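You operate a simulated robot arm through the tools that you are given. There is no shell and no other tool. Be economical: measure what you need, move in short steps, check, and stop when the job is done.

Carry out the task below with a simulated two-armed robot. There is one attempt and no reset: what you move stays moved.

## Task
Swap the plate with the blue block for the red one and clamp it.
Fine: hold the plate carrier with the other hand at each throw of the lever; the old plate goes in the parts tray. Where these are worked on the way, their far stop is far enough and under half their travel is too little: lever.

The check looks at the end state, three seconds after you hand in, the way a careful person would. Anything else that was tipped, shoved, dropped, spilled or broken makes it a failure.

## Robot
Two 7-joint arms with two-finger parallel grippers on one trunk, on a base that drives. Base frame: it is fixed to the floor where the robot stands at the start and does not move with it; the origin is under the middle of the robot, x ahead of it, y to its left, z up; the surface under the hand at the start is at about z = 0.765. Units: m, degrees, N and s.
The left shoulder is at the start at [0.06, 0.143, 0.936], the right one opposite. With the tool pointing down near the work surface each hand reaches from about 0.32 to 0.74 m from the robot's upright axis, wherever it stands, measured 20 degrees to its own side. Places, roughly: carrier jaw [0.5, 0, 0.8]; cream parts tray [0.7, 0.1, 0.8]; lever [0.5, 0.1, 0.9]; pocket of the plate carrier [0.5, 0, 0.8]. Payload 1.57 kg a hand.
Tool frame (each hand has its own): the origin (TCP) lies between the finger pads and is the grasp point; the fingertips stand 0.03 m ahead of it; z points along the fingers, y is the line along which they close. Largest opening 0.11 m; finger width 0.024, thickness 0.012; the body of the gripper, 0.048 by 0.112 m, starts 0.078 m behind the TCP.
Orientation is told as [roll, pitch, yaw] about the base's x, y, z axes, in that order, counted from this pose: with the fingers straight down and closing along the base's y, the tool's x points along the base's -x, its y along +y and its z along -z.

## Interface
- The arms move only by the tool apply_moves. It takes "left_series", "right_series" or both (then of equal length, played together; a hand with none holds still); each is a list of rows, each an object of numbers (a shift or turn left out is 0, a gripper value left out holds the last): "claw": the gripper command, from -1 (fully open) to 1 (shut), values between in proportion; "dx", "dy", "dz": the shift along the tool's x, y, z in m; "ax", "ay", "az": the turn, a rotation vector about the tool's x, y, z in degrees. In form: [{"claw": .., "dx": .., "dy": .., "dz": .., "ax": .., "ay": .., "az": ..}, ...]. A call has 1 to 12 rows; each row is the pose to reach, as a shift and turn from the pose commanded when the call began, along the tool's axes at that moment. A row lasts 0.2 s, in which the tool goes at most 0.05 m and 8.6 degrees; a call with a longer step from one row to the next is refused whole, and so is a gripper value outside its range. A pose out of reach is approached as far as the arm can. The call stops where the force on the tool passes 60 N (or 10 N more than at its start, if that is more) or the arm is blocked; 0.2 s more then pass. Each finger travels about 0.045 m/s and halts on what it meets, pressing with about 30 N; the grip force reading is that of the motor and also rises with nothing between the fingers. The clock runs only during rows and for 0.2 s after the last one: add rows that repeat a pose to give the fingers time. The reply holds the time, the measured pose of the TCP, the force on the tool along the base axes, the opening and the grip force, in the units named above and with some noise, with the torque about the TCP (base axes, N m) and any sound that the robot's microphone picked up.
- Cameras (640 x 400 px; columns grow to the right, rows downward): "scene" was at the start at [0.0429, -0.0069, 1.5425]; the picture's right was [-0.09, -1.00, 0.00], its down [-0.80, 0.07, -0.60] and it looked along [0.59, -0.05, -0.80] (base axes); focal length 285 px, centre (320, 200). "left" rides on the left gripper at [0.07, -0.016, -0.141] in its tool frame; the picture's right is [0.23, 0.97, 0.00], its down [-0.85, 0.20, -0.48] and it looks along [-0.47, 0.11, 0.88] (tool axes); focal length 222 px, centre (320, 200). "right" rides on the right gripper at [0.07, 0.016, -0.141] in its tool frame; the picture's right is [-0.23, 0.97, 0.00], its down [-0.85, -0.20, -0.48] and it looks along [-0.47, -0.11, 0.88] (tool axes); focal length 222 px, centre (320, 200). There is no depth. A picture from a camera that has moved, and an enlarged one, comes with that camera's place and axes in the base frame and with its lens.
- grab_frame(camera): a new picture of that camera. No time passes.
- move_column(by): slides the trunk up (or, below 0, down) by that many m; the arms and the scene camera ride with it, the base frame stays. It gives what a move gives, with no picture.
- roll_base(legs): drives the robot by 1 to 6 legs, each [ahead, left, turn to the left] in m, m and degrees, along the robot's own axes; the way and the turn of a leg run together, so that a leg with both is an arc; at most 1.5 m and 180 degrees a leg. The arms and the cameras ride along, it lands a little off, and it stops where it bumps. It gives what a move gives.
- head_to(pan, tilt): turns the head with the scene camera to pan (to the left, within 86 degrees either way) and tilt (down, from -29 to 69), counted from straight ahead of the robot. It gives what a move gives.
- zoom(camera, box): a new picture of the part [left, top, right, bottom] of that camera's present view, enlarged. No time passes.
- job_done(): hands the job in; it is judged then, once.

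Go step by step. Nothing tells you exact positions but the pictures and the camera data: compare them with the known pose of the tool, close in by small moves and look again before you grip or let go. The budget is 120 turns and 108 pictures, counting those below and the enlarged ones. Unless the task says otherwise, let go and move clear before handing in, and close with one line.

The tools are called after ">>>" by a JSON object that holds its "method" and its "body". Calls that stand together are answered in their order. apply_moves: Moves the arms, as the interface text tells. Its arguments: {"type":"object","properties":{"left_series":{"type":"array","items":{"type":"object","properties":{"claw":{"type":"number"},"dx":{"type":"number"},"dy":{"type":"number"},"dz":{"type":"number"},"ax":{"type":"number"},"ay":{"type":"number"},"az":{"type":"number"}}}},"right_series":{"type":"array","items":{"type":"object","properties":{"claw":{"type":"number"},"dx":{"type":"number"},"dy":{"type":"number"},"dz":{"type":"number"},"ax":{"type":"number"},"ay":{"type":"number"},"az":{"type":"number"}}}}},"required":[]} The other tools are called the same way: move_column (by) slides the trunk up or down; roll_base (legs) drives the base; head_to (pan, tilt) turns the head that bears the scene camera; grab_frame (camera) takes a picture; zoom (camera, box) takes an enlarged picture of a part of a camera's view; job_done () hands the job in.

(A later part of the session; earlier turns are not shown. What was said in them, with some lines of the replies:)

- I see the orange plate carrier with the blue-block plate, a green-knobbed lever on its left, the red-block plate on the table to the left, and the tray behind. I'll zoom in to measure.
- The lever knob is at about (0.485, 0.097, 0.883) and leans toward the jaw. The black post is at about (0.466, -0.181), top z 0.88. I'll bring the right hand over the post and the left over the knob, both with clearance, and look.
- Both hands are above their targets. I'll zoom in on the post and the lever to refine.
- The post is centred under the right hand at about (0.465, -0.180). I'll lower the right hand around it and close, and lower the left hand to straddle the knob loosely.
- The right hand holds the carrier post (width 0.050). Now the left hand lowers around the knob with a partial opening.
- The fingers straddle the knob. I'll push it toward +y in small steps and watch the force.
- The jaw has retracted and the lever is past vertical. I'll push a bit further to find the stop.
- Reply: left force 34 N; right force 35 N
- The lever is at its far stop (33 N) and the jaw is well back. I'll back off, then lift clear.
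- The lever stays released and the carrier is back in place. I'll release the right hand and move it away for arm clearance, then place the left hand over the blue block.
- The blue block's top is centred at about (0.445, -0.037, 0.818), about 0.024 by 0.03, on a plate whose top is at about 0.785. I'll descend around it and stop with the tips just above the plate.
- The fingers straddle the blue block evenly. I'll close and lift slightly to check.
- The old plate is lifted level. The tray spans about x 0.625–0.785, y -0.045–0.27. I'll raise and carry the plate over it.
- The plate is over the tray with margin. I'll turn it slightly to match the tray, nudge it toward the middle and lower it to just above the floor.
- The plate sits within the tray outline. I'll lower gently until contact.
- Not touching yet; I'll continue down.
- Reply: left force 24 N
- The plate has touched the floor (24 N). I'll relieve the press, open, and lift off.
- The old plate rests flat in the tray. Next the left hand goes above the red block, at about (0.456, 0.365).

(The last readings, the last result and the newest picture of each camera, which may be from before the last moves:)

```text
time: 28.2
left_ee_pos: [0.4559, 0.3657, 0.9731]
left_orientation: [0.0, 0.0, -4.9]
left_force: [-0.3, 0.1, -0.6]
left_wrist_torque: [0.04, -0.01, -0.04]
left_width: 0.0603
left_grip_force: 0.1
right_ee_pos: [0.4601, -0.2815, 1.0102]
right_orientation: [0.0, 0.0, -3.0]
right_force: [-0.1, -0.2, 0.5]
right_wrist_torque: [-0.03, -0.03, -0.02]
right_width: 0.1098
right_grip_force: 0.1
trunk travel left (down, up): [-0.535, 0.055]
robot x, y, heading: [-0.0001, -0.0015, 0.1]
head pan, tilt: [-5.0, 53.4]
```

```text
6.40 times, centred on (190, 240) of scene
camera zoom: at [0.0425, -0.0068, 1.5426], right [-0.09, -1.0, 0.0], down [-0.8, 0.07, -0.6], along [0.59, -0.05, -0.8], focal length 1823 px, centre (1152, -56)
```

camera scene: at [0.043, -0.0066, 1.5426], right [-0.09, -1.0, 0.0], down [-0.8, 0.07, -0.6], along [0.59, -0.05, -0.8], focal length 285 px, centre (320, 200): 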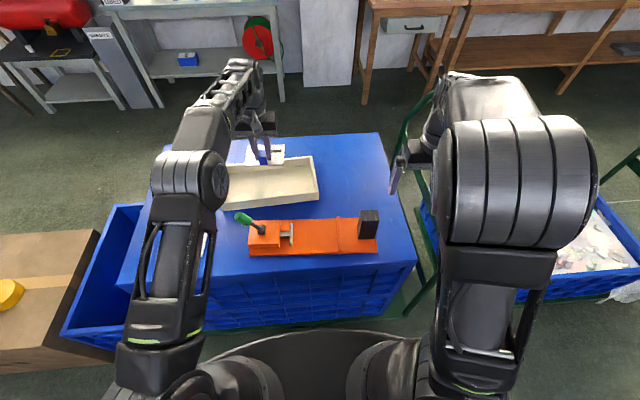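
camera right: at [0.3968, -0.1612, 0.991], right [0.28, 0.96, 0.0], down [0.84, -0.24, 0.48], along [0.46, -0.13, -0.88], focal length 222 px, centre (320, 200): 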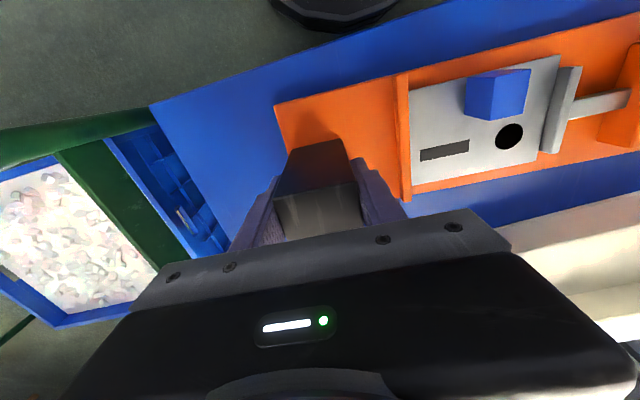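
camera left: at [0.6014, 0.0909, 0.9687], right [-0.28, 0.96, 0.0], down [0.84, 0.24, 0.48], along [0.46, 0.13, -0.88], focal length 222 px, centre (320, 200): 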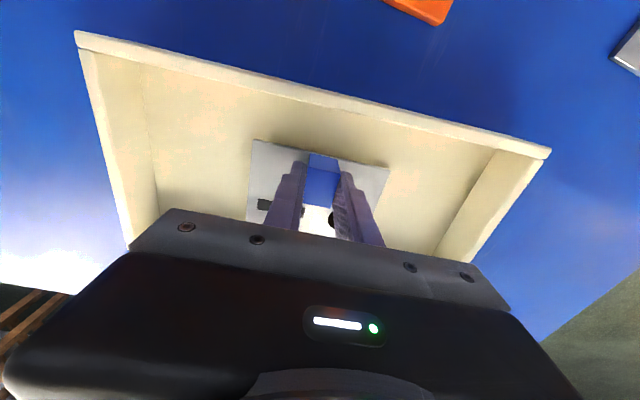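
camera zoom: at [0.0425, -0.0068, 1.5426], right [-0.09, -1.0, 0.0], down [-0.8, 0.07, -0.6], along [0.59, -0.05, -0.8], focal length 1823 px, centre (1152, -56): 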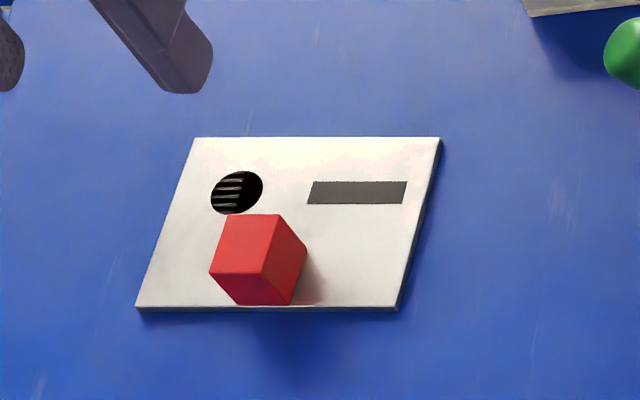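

The red block is centred under the hand and aligned. I'll descend around it.

>>> {"method": "apply_moves", "body": {"left_series": [{"dz": 0.04}, {"dz": 0.08}, {"dz": 0.115}, {"dz": 0.14}, {"dz": 0.155}, {"dz": 0.162}, {"dz": 0.162}]}}

>>> {"method": "grab_frame", "body": {"camera": "left"}}

>>> {"method": "zoom", "body": {"camera": "scene", "box": [140, 210, 240, 270]}}

```text
time: 29.8
left_ee_pos: [0.4568, 0.365, 0.8108]
left_orientation: [0.0, 0.0, -5.0]
left_force: [0.4, -0.8, -0.1]
left_wrist_torque: [-0.03, -0.02, -0.01]
left_width: 0.0605
left_grip_force: 0.1
right_ee_pos: [0.4597, -0.2817, 1.0096]
right_orientation: [0.1, 0.0, -3.0]
right_force: [-0.4, -0.5, -0.4]
right_wrist_torque: [0.0, -0.03, -0.01]
right_width: 0.1102
right_grip_force: 0.1
trunk travel left (down, up): [-0.535, 0.055]
robot x, y, heading: [-0.0002, -0.0023, 0.3]
head pan, tilt: [-5.0, 53.4]
```

```text
68 pictures are left
camera left: at [0.3863, 0.3545, 0.9531], right [-0.14, 0.99, 0.0], down [0.87, 0.12, 0.48], along [0.47, 0.07, -0.88], focal length 222 px, centre (320, 200)
```

left: 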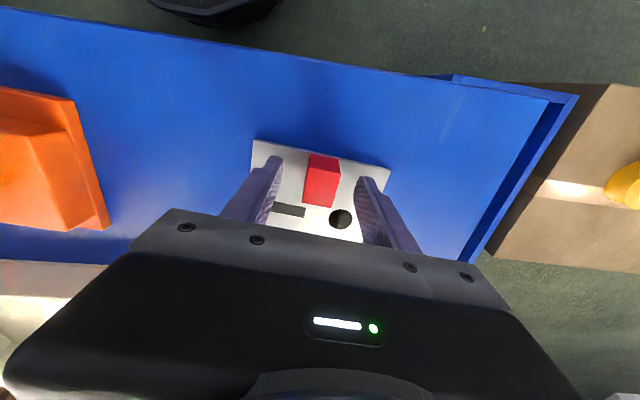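

```text
6.40 times, centred on (190, 240) of scene
camera zoom: at [0.0429, -0.0069, 1.5425], right [-0.09, -1.0, 0.0], down [-0.8, 0.07, -0.6], along [0.59, -0.05, -0.8], focal length 1823 px, centre (1152, -56)
```

zoom: 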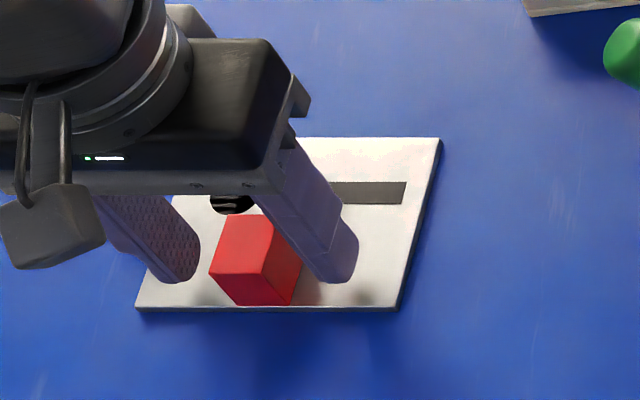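

The hand is well placed. I'll close and lift.

>>> {"method": "apply_moves", "body": {"left_series": [{"claw": 0.2}, {"claw": 0.5}, {"claw": 1}, {"claw": 1}, {"claw": 1}, {"dz": -0.005}, {"dz": -0.02}, {"dz": -0.05}, {"dz": -0.09}, {"dz": -0.13}, {"dz": -0.16}, {"dz": -0.16}]}}

>>> {"method": "grab_frame", "body": {"camera": "left"}}

>>> {"method": "zoom", "body": {"camera": "scene", "box": [240, 200, 390, 270]}}

```text
time: 32.4
left_ee_pos: [0.456, 0.3646, 0.9719]
left_orientation: [0.1, 0.0, -5.0]
left_force: [-0.1, 0.4, -2.4]
left_wrist_torque: [0.02, 0.04, 0.03]
left_width: 0.0238
left_grip_force: 30.7
right_ee_pos: [0.4601, -0.2801, 1.0096]
right_orientation: [0.0, 0.0, -3.0]
right_force: [0.4, -0.8, -0.4]
right_wrist_torque: [-0.03, 0.0, -0.03]
right_width: 0.11
right_grip_force: 0.0
trunk travel left (down, up): [-0.535, 0.055]
robot x, y, heading: [0.0017, -0.0002, -0.1]
head pan, tilt: [-5.0, 53.4]
```

```text
66 pictures are left
camera left: at [0.3865, 0.354, 1.1138], right [-0.14, 0.99, 0.0], down [0.87, 0.12, 0.48], along [0.47, 0.07, -0.88], focal length 222 px, centre (320, 200)
```

left: 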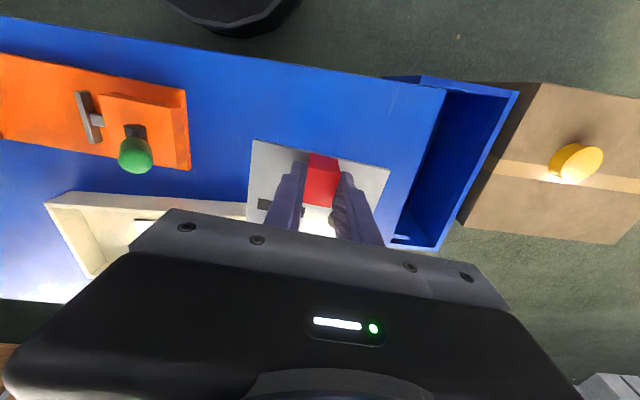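

```text
4.27 times, centred on (315, 235) of scene
camera zoom: at [0.0433, -0.0066, 1.5425], right [-0.09, -1.0, 0.0], down [-0.8, 0.07, -0.6], along [0.59, -0.05, -0.8], focal length 1215 px, centre (341, 51)
```

zoom: 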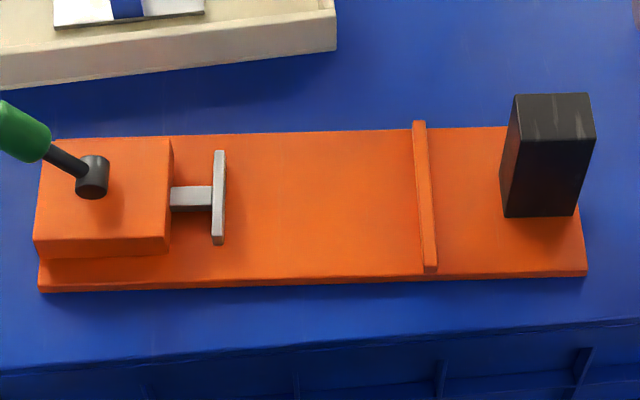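

The red plate is held exactly as the blue one was, so the same TCP pose will seat it. I'll carry it high over the lever to above the pocket.

>>> {"method": "apply_moves", "body": {"left_series": [{"dz": -0.035}, {"dx": -0.002, "dy": -0.04, "dz": -0.04}, {"dx": -0.005, "dy": -0.085, "dz": -0.04}, {"dx": -0.008, "dy": -0.13, "dz": -0.04}, {"dx": -0.01, "dy": -0.175, "dz": -0.04}, {"dx": -0.013, "dy": -0.22, "dz": -0.04}, {"dx": -0.016, "dy": -0.265, "dz": -0.04}, {"dx": -0.019, "dy": -0.31, "dz": -0.04, "az": -1}, {"dx": -0.022, "dy": -0.355, "dz": -0.04, "az": -2}, {"dx": -0.0237, "dy": -0.397, "dz": -0.04, "az": -2}, {"dx": -0.0237, "dy": -0.397, "dz": -0.01, "az": -2}, {"dx": -0.0237, "dy": -0.397, "dz": -0.01, "az": -2}]}}

>>> {"method": "grab_frame", "body": {"camera": "left"}}

```text
time: 35.0
left_ee_pos: [0.4448, -0.0336, 0.9828]
left_orientation: [0.1, 0.0, -2.9]
left_force: [-0.2, -0.3, -2.7]
left_wrist_torque: [-0.03, 0.08, 0.0]
left_width: 0.0233
left_grip_force: 30.4
right_ee_pos: [0.4611, -0.2824, 1.0095]
right_orientation: [0.0, -0.1, -3.0]
right_force: [-0.2, 0.0, 0.2]
right_wrist_torque: [0.0, 0.0, -0.01]
right_width: 0.1099
right_grip_force: 0.1
trunk travel left (down, up): [-0.535, 0.055]
robot x, y, heading: [0.005, -0.0017, 0.5]
head pan, tilt: [-5.0, 53.4]
```

```text
64 pictures are left
camera left: at [0.3754, -0.0463, 1.1231], right [-0.18, 0.98, 0.0], down [0.86, 0.15, 0.48], along [0.47, 0.08, -0.88], focal length 222 px, centre (320, 200)
```

left: 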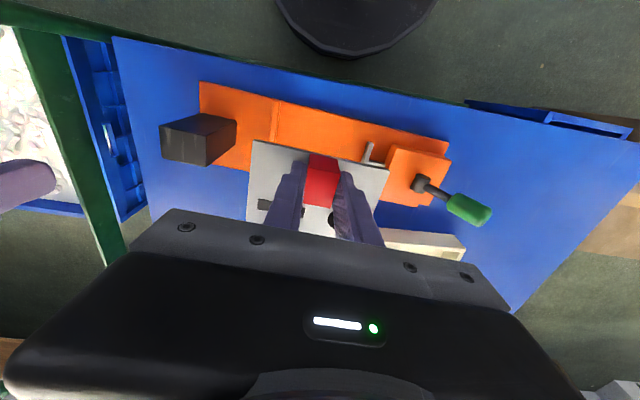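

The plate is above the pocket. I'll descend to just above it and check alignment.

>>> {"method": "apply_moves", "body": {"left_series": [{"dz": 0.04}, {"dz": 0.08}, {"dz": 0.11}, {"dz": 0.13}, {"dz": 0.137}, {"dz": 0.137}]}}

>>> {"method": "zoom", "body": {"camera": "left", "box": [180, 80, 440, 240]}}

>>> {"method": "zoom", "body": {"camera": "scene", "box": [270, 205, 370, 265]}}

>>> {"method": "zoom", "body": {"camera": "right", "box": [300, 20, 640, 200]}}

```text
time: 36.4
left_ee_pos: [0.4455, -0.0339, 0.8444]
left_orientation: [0.1, 0.0, -3.0]
left_force: [0.9, -0.5, -3.4]
left_wrist_torque: [0.03, 0.07, -0.02]
left_width: 0.0237
left_grip_force: 29.9
right_ee_pos: [0.4605, -0.2811, 1.0097]
right_orientation: [0.0, 0.1, -3.0]
right_force: [0.4, -0.4, 0.1]
right_wrist_torque: [-0.01, 0.0, 0.01]
right_width: 0.1101
right_grip_force: 0.1
trunk travel left (down, up): [-0.535, 0.055]
robot x, y, heading: [-0.0018, 0.0017, 0.0]
head pan, tilt: [-5.0, 53.4]
```

```text
2.46 times, centred on (310, 160) of left
camera zoom: at [0.3761, -0.0463, 0.9855], right [-0.18, 0.98, 0.0], down [0.86, 0.15, 0.48], along [0.47, 0.08, -0.88], focal length 547 px, centre (345, 298)
```

zoom: 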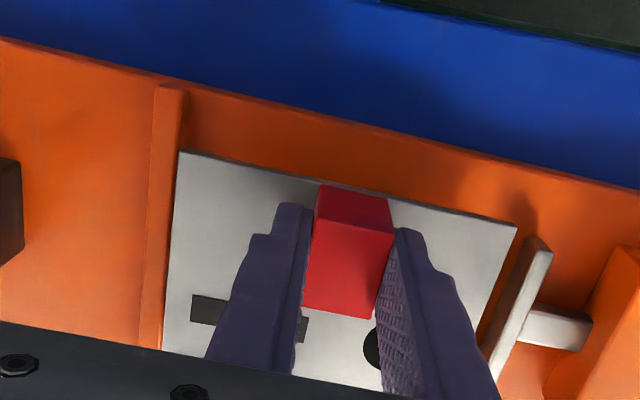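

```text
6.40 times, centred on (320, 235) of scene
camera zoom: at [0.0431, -0.007, 1.5425], right [-0.09, -1.0, 0.0], down [-0.8, 0.07, -0.6], along [0.59, -0.05, -0.8], focal length 1823 px, centre (320, -24)
```

zoom: 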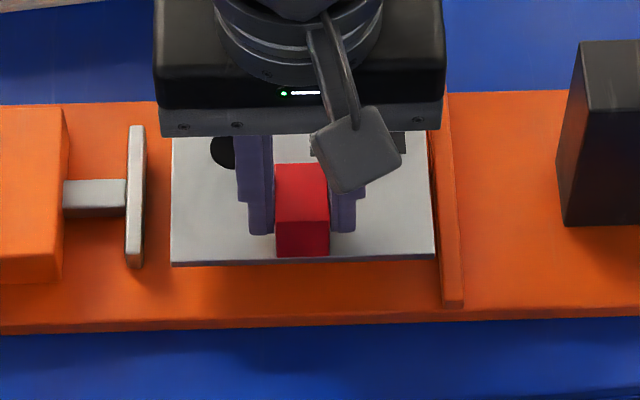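

```text
1.88 times, centred on (470, 110) of right
camera zoom: at [0.3908, -0.2608, 1.1513], right [0.28, 0.96, 0.0], down [0.84, -0.24, 0.48], along [0.46, -0.13, -0.88], focal length 418 px, centre (38, 369)
```

zoom: 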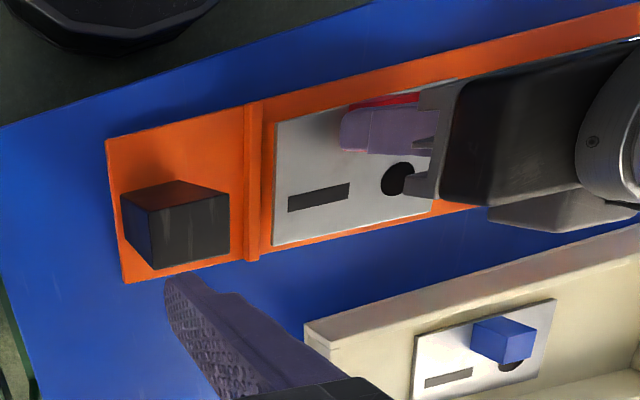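

The alignment is good, with a few mm of clearance to the lip. I'll lower it to the seat.

>>> {"method": "apply_moves", "body": {"left_series": [{"dz": 0.006}, {"dz": 0.012}, {"dz": 0.016}, {"dz": 0.019}, {"dz": 0.0215}, {"dz": 0.0235}, {"dz": 0.0235}]}}

>>> {"method": "zoom", "body": {"camera": "scene", "box": [270, 205, 370, 265]}}

```text
time: 38.0
left_ee_pos: [0.4462, -0.033, 0.8233]
left_orientation: [-0.2, -0.3, -3.0]
left_force: [-1.3, 3.1, 24.7]
left_wrist_torque: [0.14, 0.12, 0.03]
left_width: 0.0236
left_grip_force: 29.7
right_ee_pos: [0.459, -0.2809, 1.01]
right_orientation: [0.0, -0.1, -3.0]
right_force: [0.9, -0.4, 0.0]
right_wrist_torque: [0.01, 0.01, 0.01]
right_width: 0.11
right_grip_force: 0.1
trunk travel left (down, up): [-0.535, 0.055]
robot x, y, heading: [0.0009, 0.0009, 0.1]
head pan, tilt: [-5.0, 53.4]
```

```text
6.40 times, centred on (320, 235) of scene
camera zoom: at [0.0408, -0.0065, 1.543], right [-0.09, -1.0, 0.0], down [-0.8, 0.07, -0.6], along [0.59, -0.05, -0.8], focal length 1823 px, centre (320, -24)
```

zoom: 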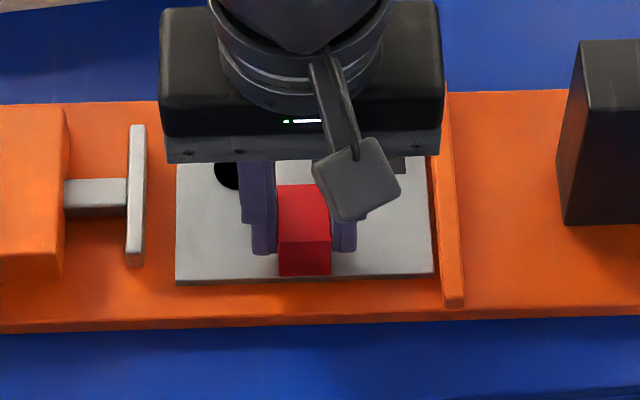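

It is seated (25 N contact). I'll relieve, release, lift and check.

>>> {"method": "apply_moves", "body": {"left_series": [{"dz": -0.0025}, {"dz": -0.0025, "claw": 0.3}, {"dz": -0.0025, "claw": -0.1}, {"dz": -0.0025, "claw": -0.1}, {"dz": -0.0025, "claw": -0.1}, {"dz": -0.03}, {"dz": -0.07}, {"dz": -0.11}, {"dz": -0.15}, {"dz": -0.18}, {"dz": -0.18}]}}

>>> {"method": "zoom", "body": {"camera": "scene", "box": [270, 205, 370, 265]}}

>>> {"method": "zoom", "body": {"camera": "right", "box": [300, 20, 640, 200]}}

```text
time: 40.4
left_ee_pos: [0.4457, -0.035, 1.0019]
left_orientation: [-0.1, -0.1, -3.0]
left_force: [0.1, -0.2, -0.4]
left_wrist_torque: [-0.01, -0.01, 0.04]
left_width: 0.0603
left_grip_force: 0.1
right_ee_pos: [0.4597, -0.2812, 1.0086]
right_orientation: [-0.1, 0.0, -3.0]
right_force: [-0.5, 0.1, -0.2]
right_wrist_torque: [-0.01, -0.01, 0.01]
right_width: 0.1101
right_grip_force: 0.0
trunk travel left (down, up): [-0.535, 0.055]
robot x, y, heading: [0.0018, -0.0007, -0.1]
head pan, tilt: [-5.0, 53.4]
```

```text
6.40 times, centred on (320, 235) of scene
camera zoom: at [0.043, -0.007, 1.5425], right [-0.09, -1.0, 0.0], down [-0.8, 0.07, -0.6], along [0.59, -0.05, -0.8], focal length 1823 px, centre (320, -24)
```

zoom: 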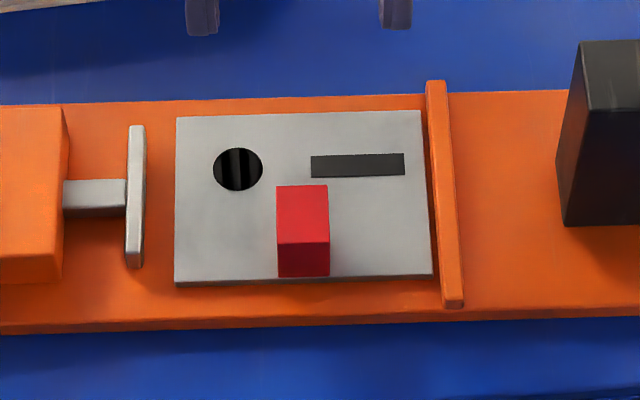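

```text
1.88 times, centred on (470, 110) of right
camera zoom: at [0.3907, -0.2608, 1.1514], right [0.28, 0.96, 0.0], down [0.84, -0.24, 0.48], along [0.46, -0.13, -0.88], focal length 418 px, centre (38, 369)
```

zoom: 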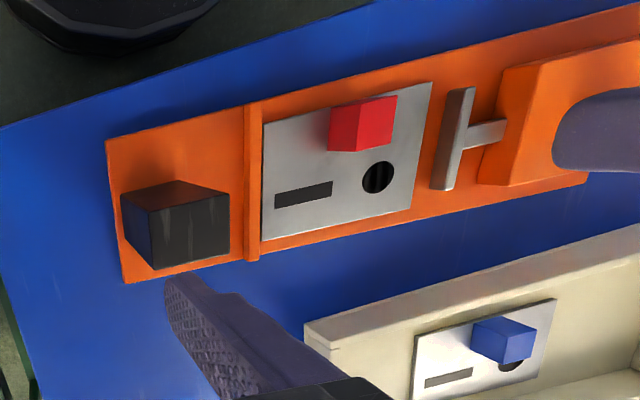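

The red plate is seated in the pocket. Now the left hand goes above the lever while the right hand returns above the post.

>>> {"method": "apply_moves", "body": {"left_series": [{"dx": -0.005, "dy": 0.045, "claw": -0.4}, {"dx": -0.01, "dy": 0.09}, {"dx": -0.02, "dy": 0.135}, {"dx": -0.025, "dy": 0.175}, {"dx": -0.029, "dy": 0.209}, {"dx": -0.029, "dy": 0.209}, {"dx": -0.029, "dy": 0.209}], "right_series": [{}, {}, {"dy": 0.03}, {"dy": 0.07}, {"dy": 0.1}, {"dy": 0.1, "dz": 0.04}, {"dy": 0.1, "dz": 0.06}]}}

>>> {"method": "zoom", "body": {"camera": "right", "box": [260, 90, 420, 190]}}

>>> {"method": "zoom", "body": {"camera": "left", "box": [220, 80, 420, 220]}}

>>> {"method": "zoom", "body": {"camera": "scene", "box": [220, 190, 400, 270]}}

```text
time: 42.0
left_ee_pos: [0.4865, 0.1736, 1.0004]
left_orientation: [0.0, 0.0, -3.1]
left_force: [0.5, 0.4, -0.6]
left_wrist_torque: [-0.01, 0.02, -0.01]
left_width: 0.077
left_grip_force: 0.1
right_ee_pos: [0.4659, -0.1819, 0.9484]
right_orientation: [0.1, 0.1, -2.9]
right_force: [-0.2, 0.5, 0.0]
right_wrist_torque: [-0.02, 0.04, -0.02]
right_width: 0.1103
right_grip_force: 0.1
trunk travel left (down, up): [-0.535, 0.055]
robot x, y, heading: [-0.0028, -0.0013, -0.2]
head pan, tilt: [-5.0, 53.4]
```

```text
4.00 times, centred on (340, 140) of right
camera zoom: at [0.3965, -0.1613, 1.0912], right [0.28, 0.96, 0.0], down [0.84, -0.24, 0.48], along [0.46, -0.13, -0.88], focal length 888 px, centre (240, 440)
```

zoom: 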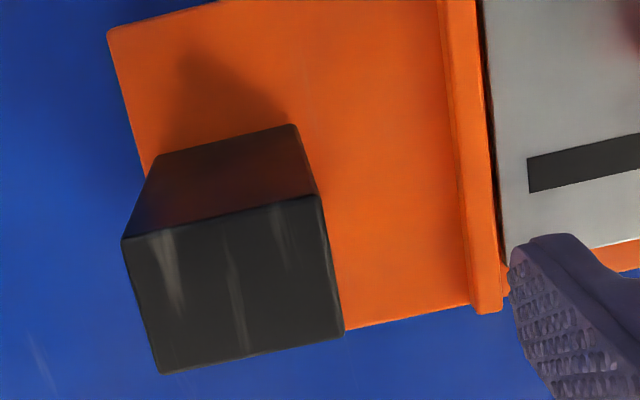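

```text
2.86 times, centred on (320, 150) of left
camera zoom: at [0.4163, 0.1612, 1.142], right [-0.18, 0.98, 0.0], down [0.86, 0.15, 0.48], along [0.47, 0.08, -0.88], focal length 635 px, centre (320, 343)
```

zoom: 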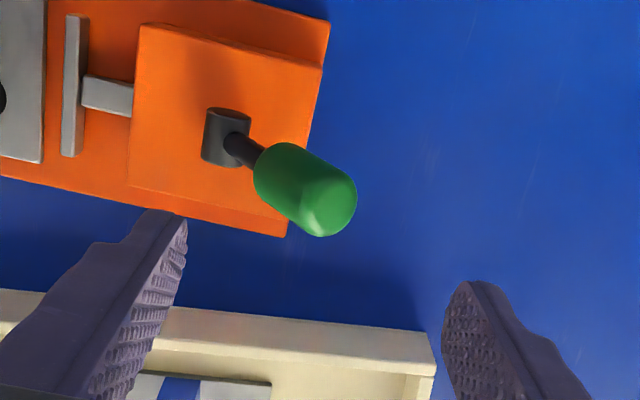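

```text
3.56 times, centred on (310, 230) of scene
camera zoom: at [0.0429, -0.0065, 1.5426], right [-0.09, -1.0, 0.0], down [-0.8, 0.07, -0.6], along [0.59, -0.05, -0.8], focal length 1013 px, centre (356, 93)
```

zoom: 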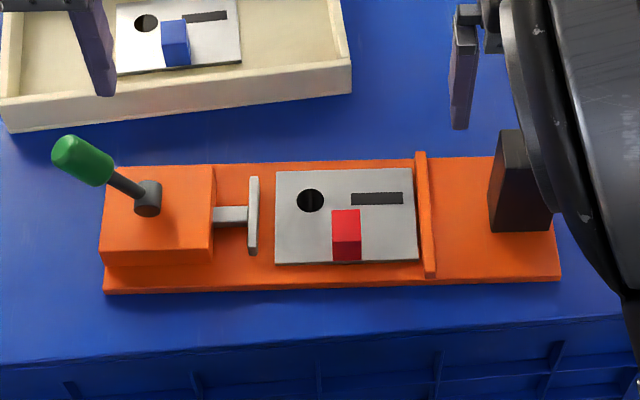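

The carrier hasn't moved. The right hand descends and grips the post, then the left descends around the knob.

>>> {"method": "apply_moves", "body": {"right_series": [{"dz": 0.03}, {"dz": 0.06}, {"dz": 0.085}, {"dz": 0.1}, {"dz": 0.1}, {"dz": 0.1, "claw": -0.4}, {"dz": 0.1, "claw": 0}, {"dz": 0.1, "claw": 0.3}, {"dz": 0.1, "claw": 0.6}, {"dz": 0.1, "claw": 1}, {"dz": 0.1, "claw": 1}, {"dz": 0.1, "claw": 1}], "left_series": [{}, {}, {}, {}, {}, {"dz": 0.02}, {"dz": 0.04}, {"dz": 0.06}, {"dz": 0.08}, {"dz": 0.098}, {"dz": 0.098}, {"dz": 0.098}]}}

>>> {"method": "grab_frame", "body": {"camera": "left"}}

>>> {"method": "grab_frame", "body": {"camera": "right"}}

```text
time: 44.6
left_ee_pos: [0.4857, 0.1724, 0.9021]
left_orientation: [0.0, 0.1, -3.0]
left_force: [-0.5, -0.4, -0.5]
left_wrist_torque: [-0.01, 0.04, -0.02]
left_width: 0.0769
left_grip_force: 0.1
right_ee_pos: [0.4664, -0.1828, 0.8484]
right_orientation: [0.0, 0.1, -3.0]
right_force: [1.0, -1.1, 1.0]
right_wrist_torque: [-0.1, -0.02, -0.13]
right_width: 0.0496
right_grip_force: 30.8
trunk travel left (down, up): [-0.535, 0.055]
robot x, y, heading: [0.0007, -0.0017, -0.2]
head pan, tilt: [-5.0, 53.4]
```

```text
54 pictures are left
camera left: at [0.4159, 0.16, 1.044], right [-0.18, 0.98, 0.0], down [0.86, 0.15, 0.48], along [0.47, 0.08, -0.88], focal length 222 px, centre (320, 200)
```

left: 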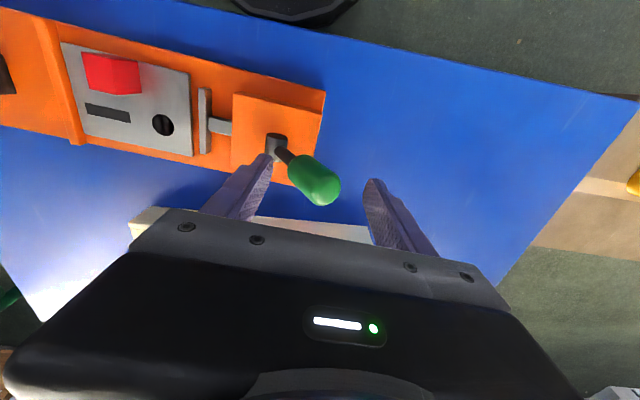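

```text
53 pictures are left
camera right: at [0.3965, -0.1625, 0.9912], right [0.28, 0.96, 0.0], down [0.84, -0.24, 0.48], along [0.46, -0.13, -0.88], focal length 222 px, centre (320, 200)
```

right: 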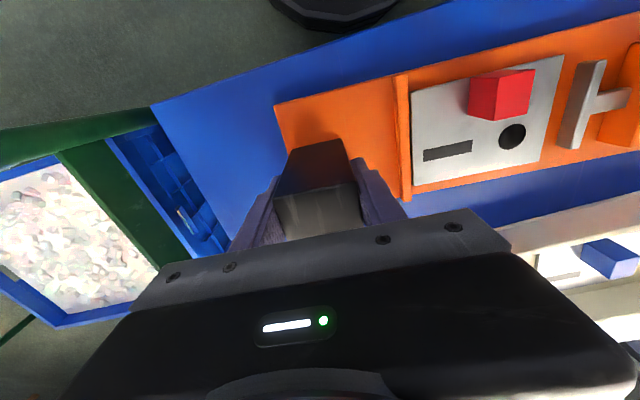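

The right hand holds the carrier. I'll push the lever back toward the jaw.

>>> {"method": "apply_moves", "body": {"left_series": [{"dy": -0.015}, {"dy": -0.03}, {"dy": -0.04}, {"dy": -0.05}, {"dy": -0.06}, {"dy": -0.07}, {"dy": -0.08}, {"dy": -0.09}, {"dy": -0.1}]}}

>>> {"method": "grab_frame", "body": {"camera": "left"}}

>>> {"method": "zoom", "body": {"camera": "scene", "box": [220, 190, 400, 270]}}

```text
time: 46.6
left_ee_pos: [0.4795, 0.0751, 0.9024]
left_orientation: [0.0, 0.1, -2.9]
left_force: [-0.1, 8.0, 1.1]
left_wrist_torque: [0.23, 0.0, 0.04]
left_width: 0.0841
left_grip_force: 3.7
right_ee_pos: [0.4664, -0.1837, 0.8497]
right_orientation: [0.1, 0.0, -3.0]
right_force: [-0.6, -8.2, 0.4]
right_wrist_torque: [0.41, -0.11, 0.05]
right_width: 0.05
right_grip_force: 30.4
trunk travel left (down, up): [-0.535, 0.055]
robot x, y, heading: [-0.0021, 0.003, 0.0]
head pan, tilt: [-5.0, 53.4]
```

```text
52 pictures are left
camera left: at [0.4104, 0.0614, 1.0443], right [-0.18, 0.98, 0.0], down [0.86, 0.15, 0.48], along [0.47, 0.09, -0.88], focal length 222 px, centre (320, 200)
```

left: 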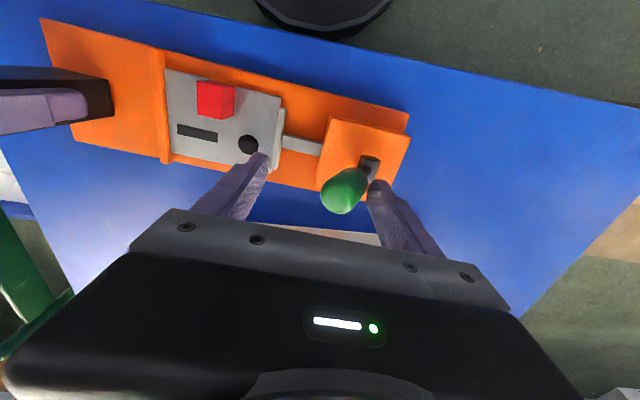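

```text
3.56 times, centred on (310, 230) of scene
camera zoom: at [0.0428, -0.007, 1.5425], right [-0.09, -1.0, 0.0], down [-0.8, 0.07, -0.6], along [0.59, -0.05, -0.8], focal length 1013 px, centre (356, 93)
```

zoom: 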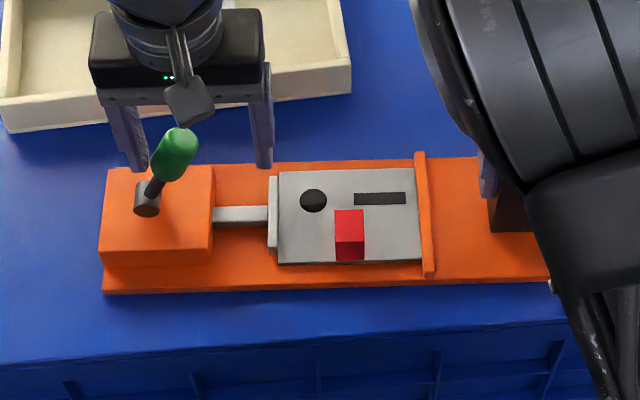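

The jaw has closed on the plate. I'll push a little more to make sure the lever reaches its stop.

>>> {"method": "apply_moves", "body": {"left_series": [{"dy": -0.008}, {"dy": -0.016}, {"dy": -0.022}, {"dy": -0.022}]}}

>>> {"method": "zoom", "body": {"camera": "scene", "box": [220, 190, 400, 270]}}

```text
time: 47.6
left_ee_pos: [0.4798, 0.0575, 0.9037]
left_orientation: [0.5, 0.1, -2.7]
left_force: [0.9, 39.6, 5.6]
left_wrist_torque: [1.51, 0.0, 0.13]
left_width: 0.1101
left_grip_force: 18.4
right_ee_pos: [0.4648, -0.1853, 0.8496]
right_orientation: [-0.2, -0.1, -3.3]
right_force: [-2.9, -37.2, -0.1]
right_wrist_torque: [1.02, 0.12, -0.04]
right_width: 0.0499
right_grip_force: 30.2
trunk travel left (down, up): [-0.535, 0.055]
robot x, y, heading: [0.0024, 0.0026, -0.1]
head pan, tilt: [-5.0, 53.4]
```

```text
3.56 times, centred on (310, 230) of scene
camera zoom: at [0.0426, -0.0069, 1.5425], right [-0.09, -1.0, 0.0], down [-0.8, 0.07, -0.6], along [0.59, -0.05, -0.8], focal length 1013 px, centre (356, 93)
```

zoom: 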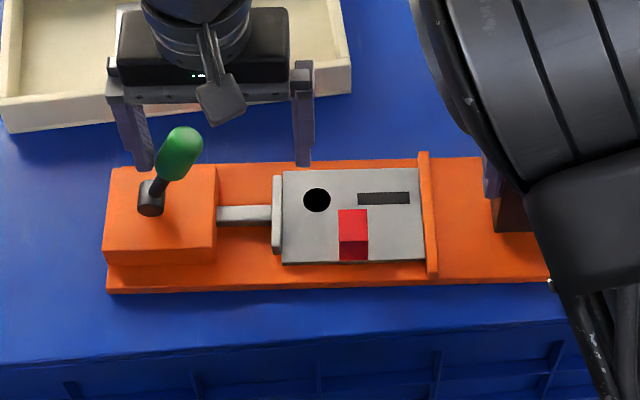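

The lever is at its stop (40 N). I'll back off gently and lift the left hand away.

>>> {"method": "apply_moves", "body": {"left_series": [{"dy": 0.01}, {"dy": 0.02}, {"dy": 0.025}, {"dy": 0.025, "dz": -0.03}, {"dy": 0.025, "dz": -0.07}, {"dy": 0.025, "dz": -0.11}, {"dy": 0.06, "dz": -0.13}, {"dy": 0.1, "dz": -0.14}, {"dy": 0.1, "dz": -0.14}]}}

>>> {"method": "zoom", "body": {"camera": "scene", "box": [220, 190, 400, 270]}}

```text
time: 49.6
left_ee_pos: [0.4853, 0.1521, 1.0422]
left_orientation: [-0.1, -0.1, -3.0]
left_force: [0.9, -0.7, 0.3]
left_wrist_torque: [0.03, -0.04, 0.02]
left_width: 0.0772
left_grip_force: 0.1
right_ee_pos: [0.4664, -0.1825, 0.8496]
right_orientation: [0.1, -0.1, -3.0]
right_force: [0.2, -0.4, 0.0]
right_wrist_torque: [0.56, -0.05, 0.2]
right_width: 0.0499
right_grip_force: 29.7
trunk travel left (down, up): [-0.535, 0.055]
robot x, y, heading: [-0.0022, -0.0023, -0.0]
head pan, tilt: [-5.0, 53.4]
```

```text
3.56 times, centred on (310, 230) of scene
camera zoom: at [0.0429, -0.007, 1.5426], right [-0.09, -1.0, 0.0], down [-0.8, 0.07, -0.6], along [0.59, -0.05, -0.8], focal length 1013 px, centre (356, 93)
```

zoom: 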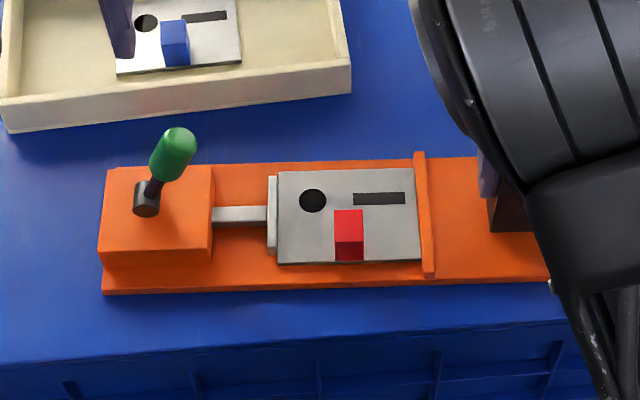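

The lever stayed clamped and the carrier is in place. I'll release the right hand, retract it and do a final check.

>>> {"method": "apply_moves", "body": {"right_series": [{"claw": -1}, {"claw": -1}, {"claw": -1}, {"claw": -1}, {"dz": -0.03}, {"dz": -0.07}, {"dz": -0.11}, {"dz": -0.14, "dy": -0.03}, {"dz": -0.16, "dy": -0.07}, {"dz": -0.16, "dy": -0.1}, {"dz": -0.16, "dy": -0.1}]}}

>>> {"method": "grab_frame", "body": {"camera": "scene"}}

>>> {"method": "zoom", "body": {"camera": "scene", "box": [230, 190, 400, 270]}}

>>> {"method": "zoom", "body": {"camera": "right", "box": [300, 20, 640, 200]}}

```text
time: 52.0
left_ee_pos: [0.4828, 0.1526, 1.0419]
left_orientation: [0.0, 0.0, -3.0]
left_force: [-0.9, -1.0, -0.7]
left_wrist_torque: [0.0, -0.01, 0.02]
left_width: 0.0771
left_grip_force: 0.0
right_ee_pos: [0.4597, -0.2817, 1.0108]
right_orientation: [-0.1, 0.1, -3.0]
right_force: [1.0, 0.2, 0.4]
right_wrist_torque: [0.0, 0.0, 0.03]
right_width: 0.1099
right_grip_force: 0.1
trunk travel left (down, up): [-0.535, 0.055]
robot x, y, heading: [0.0021, 0.0, -0.1]
head pan, tilt: [-5.0, 53.4]
```

```text
48 pictures are left
camera scene: at [0.0428, -0.0065, 1.5426], right [-0.09, -1.0, 0.0], down [-0.8, 0.07, -0.6], along [0.59, -0.05, -0.8], focal length 285 px, centre (320, 200)
```

scene: 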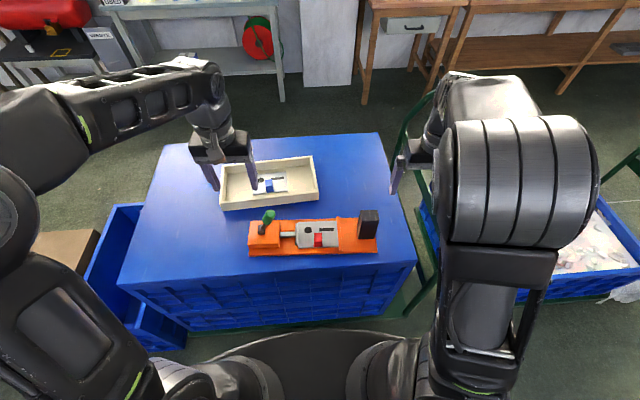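

```text
3.76 times, centred on (315, 230) of scene
camera zoom: at [0.0428, -0.0065, 1.5426], right [-0.09, -1.0, 0.0], down [-0.8, 0.07, -0.6], along [0.59, -0.05, -0.8], focal length 1072 px, centre (339, 87)
```

zoom: 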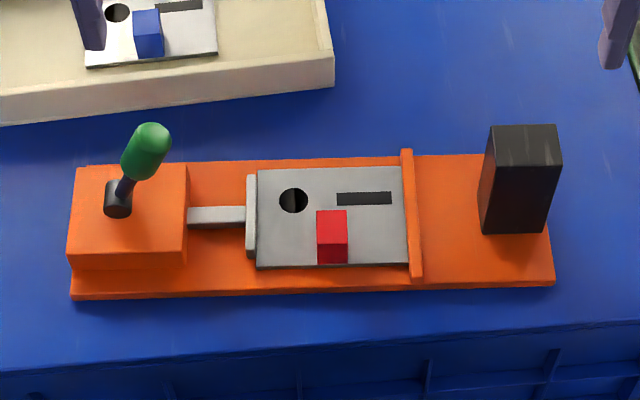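

```text
1.88 times, centred on (470, 110) of right
camera zoom: at [0.3906, -0.2621, 1.152], right [0.28, 0.96, 0.0], down [0.84, -0.24, 0.48], along [0.46, -0.13, -0.88], focal length 418 px, centre (38, 369)
```

zoom: 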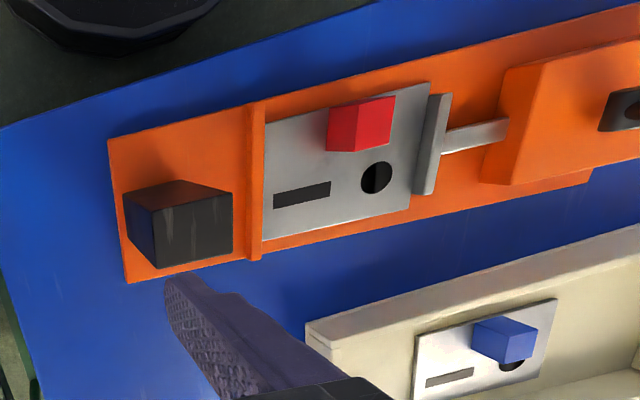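

The end state matches the original clamped setup, with the red plate against the lip, the lever home, the old plate in the tray and both hands clear. I'm handing in.

>>> {"method": "job_done", "body": {}}

```text
The job is handed in.
```

The red-block plate is now clamped in the carrier and the blue-block plate lies flat in the parts tray. The right hand held the carrier at both throws of the lever.
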